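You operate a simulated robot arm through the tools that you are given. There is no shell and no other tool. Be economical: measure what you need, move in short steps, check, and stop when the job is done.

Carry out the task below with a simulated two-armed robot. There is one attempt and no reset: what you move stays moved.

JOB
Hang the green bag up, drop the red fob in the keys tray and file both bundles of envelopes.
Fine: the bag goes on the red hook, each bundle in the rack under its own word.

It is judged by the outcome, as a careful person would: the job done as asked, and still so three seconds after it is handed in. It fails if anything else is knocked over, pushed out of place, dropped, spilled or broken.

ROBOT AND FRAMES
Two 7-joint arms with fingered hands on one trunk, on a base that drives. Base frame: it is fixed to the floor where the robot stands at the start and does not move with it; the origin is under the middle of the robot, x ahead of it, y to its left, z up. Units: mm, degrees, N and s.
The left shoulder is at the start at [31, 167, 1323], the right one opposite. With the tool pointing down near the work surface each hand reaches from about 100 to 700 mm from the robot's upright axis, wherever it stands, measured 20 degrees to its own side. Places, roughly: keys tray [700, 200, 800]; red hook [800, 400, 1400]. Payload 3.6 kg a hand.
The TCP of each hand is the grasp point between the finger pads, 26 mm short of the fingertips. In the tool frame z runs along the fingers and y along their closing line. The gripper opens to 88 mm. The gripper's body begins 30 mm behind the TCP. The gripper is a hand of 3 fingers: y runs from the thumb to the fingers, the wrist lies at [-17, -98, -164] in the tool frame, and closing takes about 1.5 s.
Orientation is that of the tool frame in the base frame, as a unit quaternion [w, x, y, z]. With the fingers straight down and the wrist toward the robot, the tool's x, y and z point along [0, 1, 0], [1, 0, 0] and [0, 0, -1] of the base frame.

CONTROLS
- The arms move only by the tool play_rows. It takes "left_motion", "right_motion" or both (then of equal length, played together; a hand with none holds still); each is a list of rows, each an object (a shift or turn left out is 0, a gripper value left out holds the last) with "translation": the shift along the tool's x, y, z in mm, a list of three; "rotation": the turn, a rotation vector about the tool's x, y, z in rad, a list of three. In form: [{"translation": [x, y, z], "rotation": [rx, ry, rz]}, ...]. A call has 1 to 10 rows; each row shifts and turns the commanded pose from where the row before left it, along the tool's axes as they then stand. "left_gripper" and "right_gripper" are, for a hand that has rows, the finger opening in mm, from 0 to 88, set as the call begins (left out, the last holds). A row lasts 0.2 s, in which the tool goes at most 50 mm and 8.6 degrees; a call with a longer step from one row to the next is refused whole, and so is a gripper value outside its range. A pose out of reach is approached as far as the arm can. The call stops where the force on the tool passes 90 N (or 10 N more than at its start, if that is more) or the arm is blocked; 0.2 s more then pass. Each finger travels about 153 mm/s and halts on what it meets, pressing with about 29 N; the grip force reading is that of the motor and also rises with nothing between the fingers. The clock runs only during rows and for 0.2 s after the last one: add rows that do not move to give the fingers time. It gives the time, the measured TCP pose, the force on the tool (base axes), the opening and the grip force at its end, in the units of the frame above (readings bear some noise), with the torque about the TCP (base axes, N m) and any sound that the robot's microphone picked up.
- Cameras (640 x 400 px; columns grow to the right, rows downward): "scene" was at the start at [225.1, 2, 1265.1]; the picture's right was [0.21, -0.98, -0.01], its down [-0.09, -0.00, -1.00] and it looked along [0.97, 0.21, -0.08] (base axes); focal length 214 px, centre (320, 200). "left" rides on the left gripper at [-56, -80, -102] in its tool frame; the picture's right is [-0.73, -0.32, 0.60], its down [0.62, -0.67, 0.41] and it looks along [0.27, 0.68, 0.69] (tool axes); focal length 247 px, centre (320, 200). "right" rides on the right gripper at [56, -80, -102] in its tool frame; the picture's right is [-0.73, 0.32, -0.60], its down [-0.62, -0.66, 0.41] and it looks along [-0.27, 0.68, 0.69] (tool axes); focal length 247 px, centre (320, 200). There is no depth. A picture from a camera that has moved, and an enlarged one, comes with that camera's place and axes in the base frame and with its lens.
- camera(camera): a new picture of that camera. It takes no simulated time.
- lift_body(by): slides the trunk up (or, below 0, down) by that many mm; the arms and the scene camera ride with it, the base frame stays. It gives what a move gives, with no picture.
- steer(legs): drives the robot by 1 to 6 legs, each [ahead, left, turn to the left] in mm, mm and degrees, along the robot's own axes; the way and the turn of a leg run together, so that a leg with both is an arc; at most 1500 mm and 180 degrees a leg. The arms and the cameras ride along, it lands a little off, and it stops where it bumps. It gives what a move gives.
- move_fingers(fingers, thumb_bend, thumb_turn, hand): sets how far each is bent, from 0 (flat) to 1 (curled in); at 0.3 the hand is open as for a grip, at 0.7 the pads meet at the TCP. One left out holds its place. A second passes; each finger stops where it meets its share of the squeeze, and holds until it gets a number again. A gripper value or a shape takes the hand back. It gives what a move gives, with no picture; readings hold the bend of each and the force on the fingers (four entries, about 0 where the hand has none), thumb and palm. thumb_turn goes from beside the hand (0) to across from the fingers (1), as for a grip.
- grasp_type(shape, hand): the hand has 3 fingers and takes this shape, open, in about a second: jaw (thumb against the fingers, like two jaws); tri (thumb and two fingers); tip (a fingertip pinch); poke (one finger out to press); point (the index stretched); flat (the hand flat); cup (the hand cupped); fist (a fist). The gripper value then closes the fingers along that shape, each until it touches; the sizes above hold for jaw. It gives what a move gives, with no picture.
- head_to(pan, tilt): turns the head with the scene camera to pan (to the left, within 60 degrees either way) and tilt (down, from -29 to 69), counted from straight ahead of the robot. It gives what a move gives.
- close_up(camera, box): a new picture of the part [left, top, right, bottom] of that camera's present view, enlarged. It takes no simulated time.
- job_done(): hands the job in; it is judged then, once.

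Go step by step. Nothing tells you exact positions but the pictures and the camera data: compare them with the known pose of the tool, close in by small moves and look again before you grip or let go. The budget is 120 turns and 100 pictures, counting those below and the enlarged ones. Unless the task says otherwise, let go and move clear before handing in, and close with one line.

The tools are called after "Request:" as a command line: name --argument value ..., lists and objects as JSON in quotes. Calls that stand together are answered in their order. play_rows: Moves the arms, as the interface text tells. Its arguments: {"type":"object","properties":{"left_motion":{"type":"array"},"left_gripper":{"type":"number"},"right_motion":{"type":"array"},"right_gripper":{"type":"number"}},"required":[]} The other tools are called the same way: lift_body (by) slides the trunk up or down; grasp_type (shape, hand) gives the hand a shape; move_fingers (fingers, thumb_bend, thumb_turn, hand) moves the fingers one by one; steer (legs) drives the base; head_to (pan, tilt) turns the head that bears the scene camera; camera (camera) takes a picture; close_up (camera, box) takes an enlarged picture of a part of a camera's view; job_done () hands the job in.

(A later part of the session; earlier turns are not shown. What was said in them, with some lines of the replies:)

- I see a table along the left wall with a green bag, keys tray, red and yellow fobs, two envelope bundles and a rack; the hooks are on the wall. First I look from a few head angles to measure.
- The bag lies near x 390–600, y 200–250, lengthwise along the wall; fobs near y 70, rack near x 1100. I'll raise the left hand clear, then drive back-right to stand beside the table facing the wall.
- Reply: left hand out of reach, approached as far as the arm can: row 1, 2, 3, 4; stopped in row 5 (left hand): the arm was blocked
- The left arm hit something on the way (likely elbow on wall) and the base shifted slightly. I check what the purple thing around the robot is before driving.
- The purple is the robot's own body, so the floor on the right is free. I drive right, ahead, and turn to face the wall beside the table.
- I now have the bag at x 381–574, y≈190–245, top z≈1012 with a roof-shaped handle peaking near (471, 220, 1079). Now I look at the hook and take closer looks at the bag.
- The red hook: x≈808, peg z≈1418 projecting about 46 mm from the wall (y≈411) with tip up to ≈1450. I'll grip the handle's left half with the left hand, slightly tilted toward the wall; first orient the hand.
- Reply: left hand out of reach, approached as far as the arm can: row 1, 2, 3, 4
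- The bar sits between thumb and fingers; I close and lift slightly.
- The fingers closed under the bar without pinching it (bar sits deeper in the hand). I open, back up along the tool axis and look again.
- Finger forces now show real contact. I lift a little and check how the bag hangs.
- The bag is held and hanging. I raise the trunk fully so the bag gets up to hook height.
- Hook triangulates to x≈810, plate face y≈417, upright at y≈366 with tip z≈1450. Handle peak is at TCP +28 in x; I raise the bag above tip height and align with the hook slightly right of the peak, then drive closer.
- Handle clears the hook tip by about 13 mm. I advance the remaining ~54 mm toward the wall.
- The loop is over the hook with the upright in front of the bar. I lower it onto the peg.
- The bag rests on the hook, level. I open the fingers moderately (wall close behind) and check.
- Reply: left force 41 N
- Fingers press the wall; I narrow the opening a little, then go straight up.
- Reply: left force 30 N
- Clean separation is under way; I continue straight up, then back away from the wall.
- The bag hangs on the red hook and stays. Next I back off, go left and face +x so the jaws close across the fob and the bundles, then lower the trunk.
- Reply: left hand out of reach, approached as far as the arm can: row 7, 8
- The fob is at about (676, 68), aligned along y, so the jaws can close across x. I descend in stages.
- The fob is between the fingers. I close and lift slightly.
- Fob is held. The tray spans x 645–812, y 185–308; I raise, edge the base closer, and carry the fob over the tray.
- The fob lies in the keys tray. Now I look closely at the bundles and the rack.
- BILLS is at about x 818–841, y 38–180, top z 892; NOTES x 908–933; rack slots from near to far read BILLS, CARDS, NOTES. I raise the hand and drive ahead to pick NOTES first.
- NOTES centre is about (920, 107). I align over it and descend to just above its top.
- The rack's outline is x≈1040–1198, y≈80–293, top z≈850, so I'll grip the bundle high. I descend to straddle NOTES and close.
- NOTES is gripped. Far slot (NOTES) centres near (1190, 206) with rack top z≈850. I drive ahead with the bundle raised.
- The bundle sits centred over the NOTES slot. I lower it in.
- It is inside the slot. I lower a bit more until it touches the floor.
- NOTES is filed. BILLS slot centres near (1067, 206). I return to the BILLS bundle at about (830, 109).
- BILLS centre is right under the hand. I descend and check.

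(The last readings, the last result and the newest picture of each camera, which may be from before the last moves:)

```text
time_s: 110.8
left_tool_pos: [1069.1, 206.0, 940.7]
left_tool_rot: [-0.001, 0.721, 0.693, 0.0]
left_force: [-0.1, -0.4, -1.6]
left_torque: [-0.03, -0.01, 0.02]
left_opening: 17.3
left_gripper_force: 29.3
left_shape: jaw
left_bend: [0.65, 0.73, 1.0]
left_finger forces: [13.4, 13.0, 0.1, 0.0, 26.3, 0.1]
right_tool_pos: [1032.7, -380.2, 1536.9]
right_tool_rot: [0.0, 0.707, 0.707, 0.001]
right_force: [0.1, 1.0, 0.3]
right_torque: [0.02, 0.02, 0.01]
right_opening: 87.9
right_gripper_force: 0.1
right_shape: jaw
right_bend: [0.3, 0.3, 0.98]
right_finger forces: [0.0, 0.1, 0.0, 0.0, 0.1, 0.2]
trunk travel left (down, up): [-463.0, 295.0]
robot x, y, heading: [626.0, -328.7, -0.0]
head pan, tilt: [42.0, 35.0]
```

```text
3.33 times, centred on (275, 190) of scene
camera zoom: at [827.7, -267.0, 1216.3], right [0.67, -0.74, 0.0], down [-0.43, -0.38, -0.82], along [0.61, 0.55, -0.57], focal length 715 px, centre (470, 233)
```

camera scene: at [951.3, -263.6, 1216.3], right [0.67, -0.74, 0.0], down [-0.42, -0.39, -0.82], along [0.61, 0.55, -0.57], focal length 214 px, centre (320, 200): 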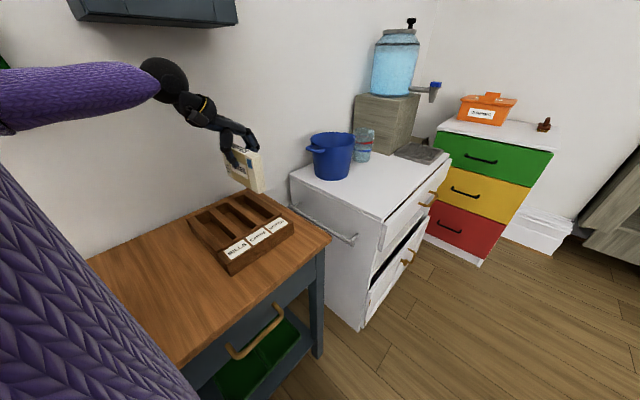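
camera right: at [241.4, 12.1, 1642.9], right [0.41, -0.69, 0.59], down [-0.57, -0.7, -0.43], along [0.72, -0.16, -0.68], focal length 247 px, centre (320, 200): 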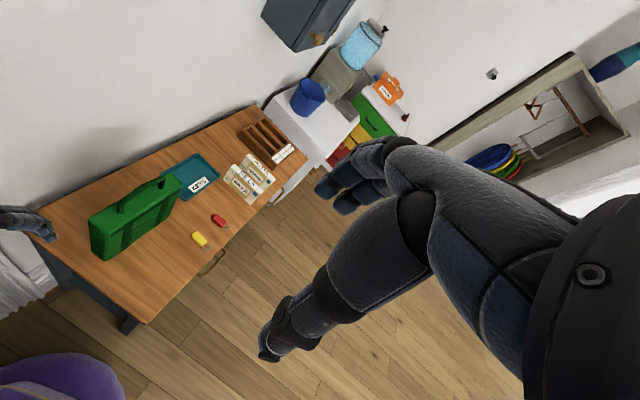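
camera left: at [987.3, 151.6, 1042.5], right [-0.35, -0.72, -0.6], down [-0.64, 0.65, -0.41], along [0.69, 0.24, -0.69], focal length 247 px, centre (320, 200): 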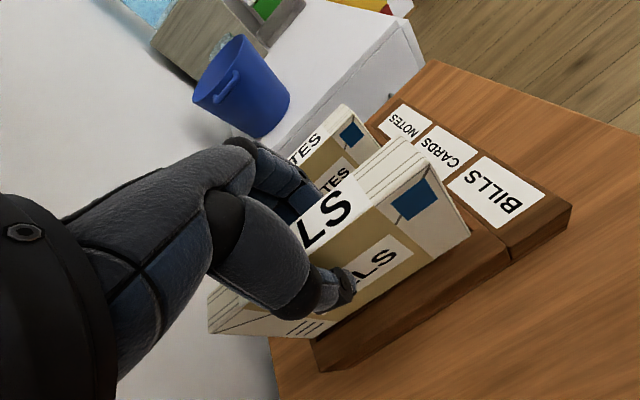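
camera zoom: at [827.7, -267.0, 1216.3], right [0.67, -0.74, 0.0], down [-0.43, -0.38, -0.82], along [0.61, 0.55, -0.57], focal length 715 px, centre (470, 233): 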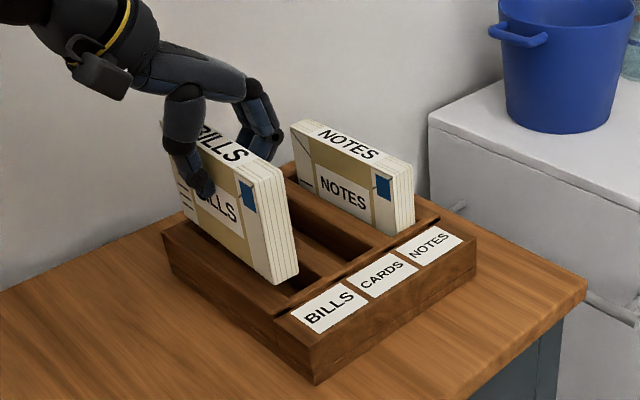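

The bundle sits about 9 mm toward the near wall; I shift it +9 mm in x and check again.

Request:
play_rows --left_motion '[{"translation": [0, 9, 0]}, {}]'

Request:
close_up --camera "left" --box '[240, 130, 560, 390]'

Request:
close_up --camera "scene" --box '[210, 130, 340, 250]'

```text
time_s: 111.3
left_tool_pos: [1077.2, 205.2, 941.4]
left_tool_rot: [-0.001, 0.721, 0.693, 0.001]
left_force: [-0.3, 0.0, -1.4]
left_torque: [0.0, 0.0, -0.03]
left_opening: 17.9
left_gripper_force: 28.6
left_shape: jaw
left_bend: [0.65, 0.73, 1.0]
left_finger forces: [13.4, 13.0, 0.0, 0.0, 26.3, 0.0]
right_tool_pos: [1031.3, -379.7, 1536.2]
right_tool_rot: [0.001, 0.706, 0.708, 0.001]
right_force: [0.0, 1.0, 0.4]
right_torque: [0.0, 0.0, 0.0]
right_opening: 87.8
right_gripper_force: 0.0
right_shape: jaw
right_bend: [0.3, 0.3, 0.98]
right_finger forces: [0.0, 0.0, 0.0, 0.1, 0.1, 0.0]
trunk travel left (down, up): [-463.0, 295.0]
robot x, y, heading: [625.3, -326.1, -0.1]
head pan, tilt: [42.0, 35.0]
```

```text
1.54 times, centred on (400, 260) of left
camera zoom: at [995.7, 151.5, 1042.6], right [-0.35, -0.72, -0.6], down [-0.64, 0.65, -0.41], along [0.69, 0.24, -0.69], focal length 380 px, centre (197, 108)
```

zoom: 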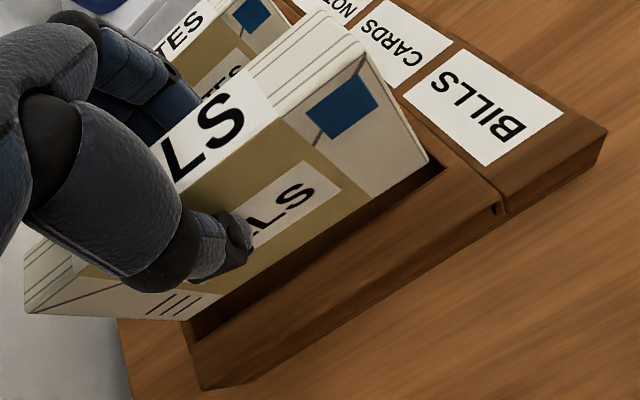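

```text
3.33 times, centred on (275, 190) of scene
camera zoom: at [827.5, -266.8, 1216.4], right [0.67, -0.74, 0.0], down [-0.43, -0.38, -0.82], along [0.61, 0.55, -0.57], focal length 715 px, centre (470, 233)
```

zoom: 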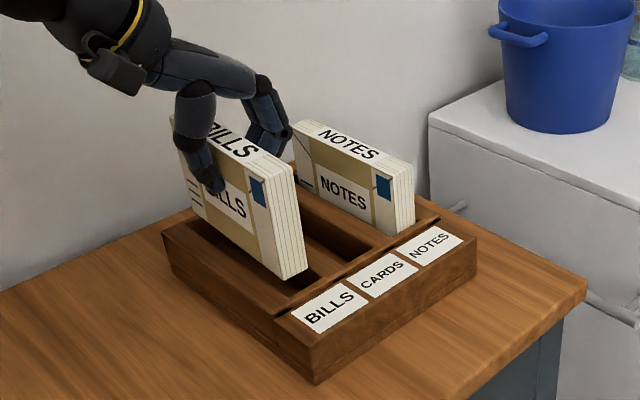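

Now the bundle is centred in the BILLS slot. I lower it carefully.

Request:
play_rows --left_motion '[{"translation": [-1, 1, 10]}, {"translation": [0, 0, 10]}, {"translation": [0, 0, 8]}, {}]'

Request:
close_up --camera "left" --box '[240, 130, 560, 390]'

```text
time_s: 112.3
left_tool_pos: [1078.3, 204.0, 912.1]
left_tool_rot: [0.0, 0.721, 0.693, 0.0]
left_force: [-0.4, 0.1, -1.6]
left_torque: [-0.03, 0.0, -0.04]
left_opening: 17.7
left_gripper_force: 29.5
left_shape: jaw
left_bend: [0.65, 0.73, 1.0]
left_finger forces: [13.3, 13.0, 0.1, 0.0, 26.4, 0.0]
right_tool_pos: [1031.6, -380.3, 1536.3]
right_tool_rot: [0.0, 0.707, 0.707, 0.001]
right_force: [-0.4, -0.3, 0.3]
right_torque: [0.03, -0.01, 0.0]
right_opening: 88.1
right_gripper_force: 0.1
right_shape: jaw
right_bend: [0.3, 0.3, 0.98]
right_finger forces: [0.0, 0.0, 0.0, 0.1, 0.0, 0.0]
trunk travel left (down, up): [-463.0, 295.0]
robot x, y, heading: [624.1, -327.1, -0.1]
head pan, tilt: [42.0, 35.0]
```

```text
1.54 times, centred on (400, 260) of left
camera zoom: at [996.6, 150.4, 1013.7], right [-0.35, -0.72, -0.6], down [-0.64, 0.65, -0.41], along [0.69, 0.24, -0.69], focal length 380 px, centre (197, 108)
```

zoom: 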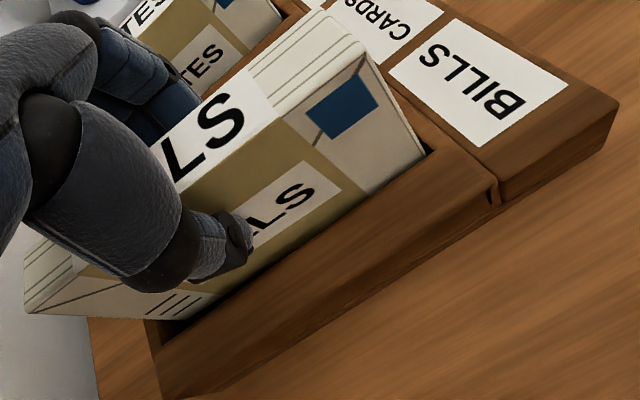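

Inside with no contact. I lower the rest of the way, relax, release and rise.

Request:
play_rows --left_motion '[{"translation": [0, 0, 8]}, {"translation": [0, 0, 8]}, {"translation": [0, 0, 6]}, {}]'

Request:
close_up --camera "scene" --box '[210, 130, 340, 250]'

```text
time_s: 113.3
left_tool_pos: [1080.4, 204.4, 892.3]
left_tool_rot: [0.001, 0.72, 0.694, 0.001]
left_force: [-1.4, -0.4, 4.0]
left_torque: [0.0, 0.09, 0.03]
left_opening: 17.5
left_gripper_force: 28.9
left_shape: jaw
left_bend: [0.65, 0.73, 1.0]
left_finger forces: [13.7, 13.2, 0.1, 0.1, 27.7, 0.0]
right_tool_pos: [1031.7, -380.3, 1535.6]
right_tool_rot: [0.001, 0.707, 0.707, 0.0]
right_force: [0.6, 0.3, -0.2]
right_torque: [-0.01, 0.01, -0.03]
right_opening: 87.9
right_gripper_force: 0.1
right_shape: jaw
right_bend: [0.3, 0.3, 0.98]
right_finger forces: [0.1, 0.1, 0.0, 0.0, 0.0, 0.0]
trunk travel left (down, up): [-463.0, 295.0]
robot x, y, heading: [625.4, -327.1, 0.1]
head pan, tilt: [42.0, 35.0]
```

```text
3.33 times, centred on (275, 190) of scene
camera zoom: at [827.4, -267.1, 1216.5], right [0.67, -0.74, 0.0], down [-0.43, -0.38, -0.82], along [0.61, 0.55, -0.57], focal length 715 px, centre (470, 233)
```

zoom: 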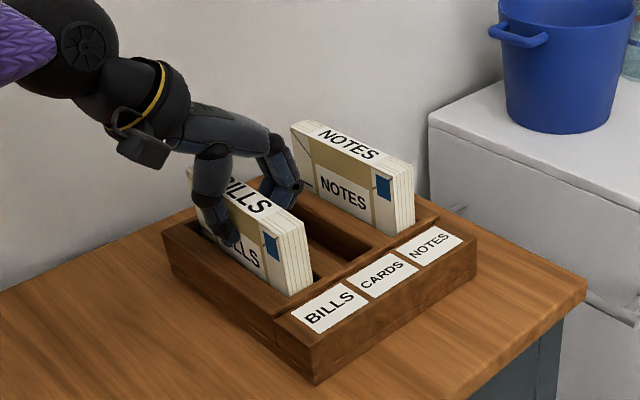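

Request:
play_rows --left_motion '[{}, {}, {}, {"translation": [0, 0, -25]}, {"translation": [0, 0, -30]}, {"translation": [0, 0, -35]}, {"translation": [0, 0, -40]}, {"translation": [0, 0, -40]}, {}]' --left_gripper 56

Request:
close_up --camera "scene" --box '[210, 130, 340, 250]'

```text
time_s: 115.3
left_tool_pos: [1078.0, 203.6, 1061.9]
left_tool_rot: [0.0, 0.721, 0.693, 0.0]
left_force: [0.5, -0.5, 0.8]
left_torque: [0.04, 0.03, 0.05]
left_opening: 55.4
left_gripper_force: 0.1
left_shape: jaw
left_bend: [0.38, 0.61, 1.0]
left_finger forces: [0.0, 0.0, 0.0, 0.1, 0.0, 0.1]
right_tool_pos: [1031.7, -379.9, 1536.7]
right_tool_rot: [0.0, 0.706, 0.708, 0.001]
right_force: [-0.2, -0.1, 0.4]
right_torque: [0.02, -0.04, 0.0]
right_opening: 87.5
right_gripper_force: 0.0
right_shape: jaw
right_bend: [0.3, 0.3, 0.98]
right_finger forces: [0.0, 0.0, 0.1, 0.0, 0.0, 0.0]
trunk travel left (down, up): [-463.0, 295.0]
robot x, y, heading: [625.3, -326.5, -0.0]
head pan, tilt: [42.0, 35.0]
```

```text
3.33 times, centred on (275, 190) of scene
camera zoom: at [827.8, -266.8, 1216.3], right [0.67, -0.74, 0.0], down [-0.43, -0.38, -0.82], along [0.61, 0.55, -0.57], focal length 715 px, centre (470, 233)
```

zoom: 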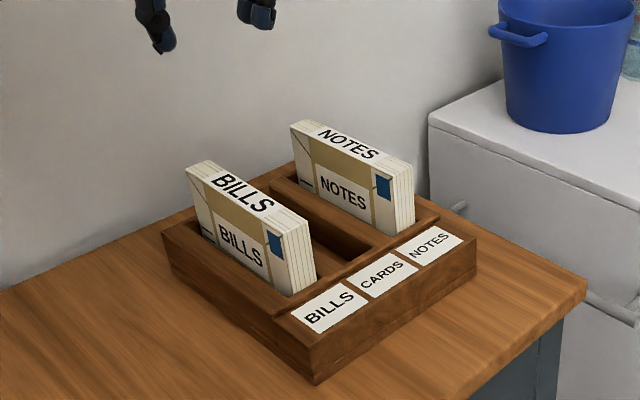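

Both bundles are filed. I pull the base clear and take a final look at the bag, tray and table.

Request:
steer --legs '[[0, -250, 0]]'

Request:
head_to --pan 60 --tilt 15

Request:
camera --camera "scene"

```text
time_s: 117.2
left_tool_pos: [1078.0, -46.2, 1063.1]
left_tool_rot: [-0.001, 0.72, 0.694, 0.0]
left_force: [1.5, 0.3, 0.6]
left_torque: [0.0, 0.04, -0.03]
left_opening: 55.3
left_gripper_force: 0.0
left_shape: jaw
left_bend: [0.38, 0.61, 1.0]
left_finger forces: [0.0, 0.0, 0.1, 0.1, 0.0, 0.0]
right_tool_pos: [1031.8, -629.6, 1535.9]
right_tool_rot: [0.0, 0.707, 0.708, 0.001]
right_force: [-0.6, -0.6, 0.5]
right_torque: [0.01, 0.0, 0.02]
right_opening: 87.9
right_gripper_force: 0.0
right_shape: jaw
right_bend: [0.3, 0.3, 0.98]
right_finger forces: [0.1, 0.0, 0.1, 0.1, 0.0, 0.0]
trunk travel left (down, up): [-463.0, 295.0]
robot x, y, heading: [624.7, -571.2, 0.1]
head pan, tilt: [42.0, 35.0]
```

```text
time_s: 118.0
left_tool_pos: [1077.9, -45.0, 1060.6]
left_tool_rot: [0.0, 0.721, 0.693, 0.0]
left_force: [-0.2, 0.1, 0.3]
left_torque: [0.01, 0.01, -0.01]
left_opening: 55.5
left_gripper_force: 0.1
left_shape: jaw
left_bend: [0.38, 0.61, 1.0]
left_finger forces: [0.0, 0.0, 0.1, 0.0, 0.1, 0.1]
right_tool_pos: [1031.5, -627.6, 1536.6]
right_tool_rot: [0.001, 0.707, 0.707, 0.0]
right_force: [-0.3, 0.6, 0.0]
right_torque: [-0.01, 0.01, -0.01]
right_opening: 87.8
right_gripper_force: 0.0
right_shape: jaw
right_bend: [0.3, 0.3, 0.98]
right_finger forces: [0.0, 0.0, 0.0, 0.0, 0.0, 0.1]
trunk travel left (down, up): [-463.0, 295.0]
robot x, y, heading: [622.3, -576.2, 0.1]
head pan, tilt: [60.0, 15.0]
```

```text
13 pictures are left
camera scene: at [808.9, -492.7, 1248.2], right [0.87, -0.5, 0.0], down [-0.13, -0.23, -0.97], along [0.48, 0.84, -0.26], focal length 214 px, centre (320, 200)
```

scene: 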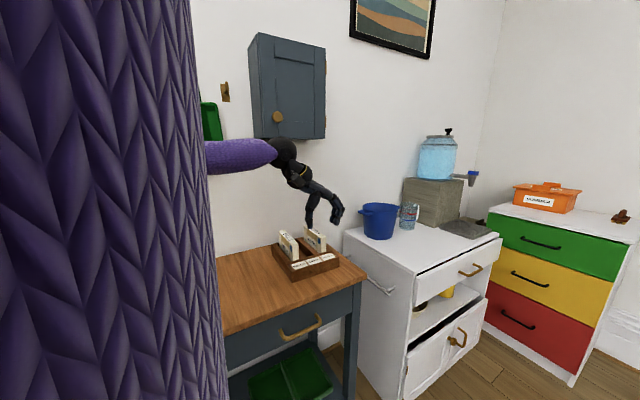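

Request:
steer --legs '[[0, -200, 0], [0, 0, 60]]'

Request:
head_to --pan 5 --tilt 12

Request:
camera --camera "scene"

```text
time_s: 122.3
left_tool_pos: [385.0, -122.8, 1062.3]
left_tool_rot: [-0.001, 0.272, 0.962, 0.0]
left_force: [-0.8, -0.2, -1.1]
left_torque: [0.01, -0.01, 0.01]
left_opening: 55.6
left_gripper_force: 0.0
left_shape: jaw
left_bend: [0.38, 0.61, 1.0]
left_finger forces: [0.0, 0.0, 0.1, 0.0, 0.1, 0.0]
right_tool_pos: [870.9, -449.0, 1535.6]
right_tool_rot: [0.0, 0.253, 0.967, 0.001]
right_force: [-0.1, -0.3, -0.7]
right_torque: [-0.01, -0.02, 0.0]
right_opening: 87.6
right_gripper_force: 0.0
right_shape: jaw
right_bend: [0.3, 0.3, 0.98]
right_finger forces: [0.0, 0.1, 0.1, 0.0, 0.0, 0.0]
trunk travel left (down, up): [-463.0, 295.0]
robot x, y, heading: [623.4, -776.5, 60.8]
head pan, tilt: [60.0, 15.0]
```

```text
time_s: 123.5
left_tool_pos: [385.3, -123.8, 1061.9]
left_tool_rot: [-0.001, 0.272, 0.962, 0.0]
left_force: [0.7, 0.4, -0.6]
left_torque: [0.0, 0.01, -0.01]
left_opening: 55.4
left_gripper_force: 0.1
left_shape: jaw
left_bend: [0.38, 0.61, 1.0]
left_finger forces: [0.1, 0.0, 0.0, 0.0, 0.0, 0.0]
right_tool_pos: [870.1, -449.3, 1535.3]
right_tool_rot: [-0.001, 0.253, 0.967, 0.0]
right_force: [0.1, 0.1, -0.1]
right_torque: [0.03, 0.04, 0.02]
right_opening: 87.7
right_gripper_force: 0.1
right_shape: jaw
right_bend: [0.3, 0.3, 0.98]
right_finger forces: [0.0, 0.0, 0.0, 0.0, 0.0, 0.1]
trunk travel left (down, up): [-463.0, 295.0]
robot x, y, heading: [621.9, -779.9, 60.7]
head pan, tilt: [5.0, 12.0]
```

```text
12 pictures are left
camera scene: at [729.8, -572.2, 1253.2], right [0.91, -0.41, 0.0], down [-0.09, -0.19, -0.98], along [0.4, 0.89, -0.21], focal length 214 px, centre (320, 200)
```

scene: 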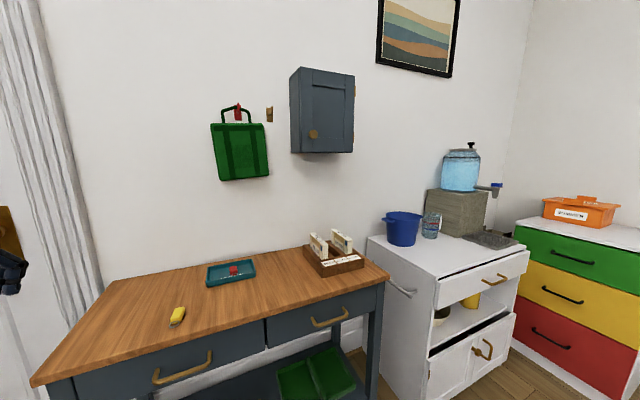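

Everything is where it should be: the bag is on the red hook, the red fob is in the keys tray and both bundles are under their own words. The yellow fob hasn't moved and the hands are clear.

Request:
job_done

```text
The job is handed in.
```

The green bag hangs on the red hook, the red fob is in the keys tray, and the BILLS and NOTES bundles are each in the rack slot under their own word.
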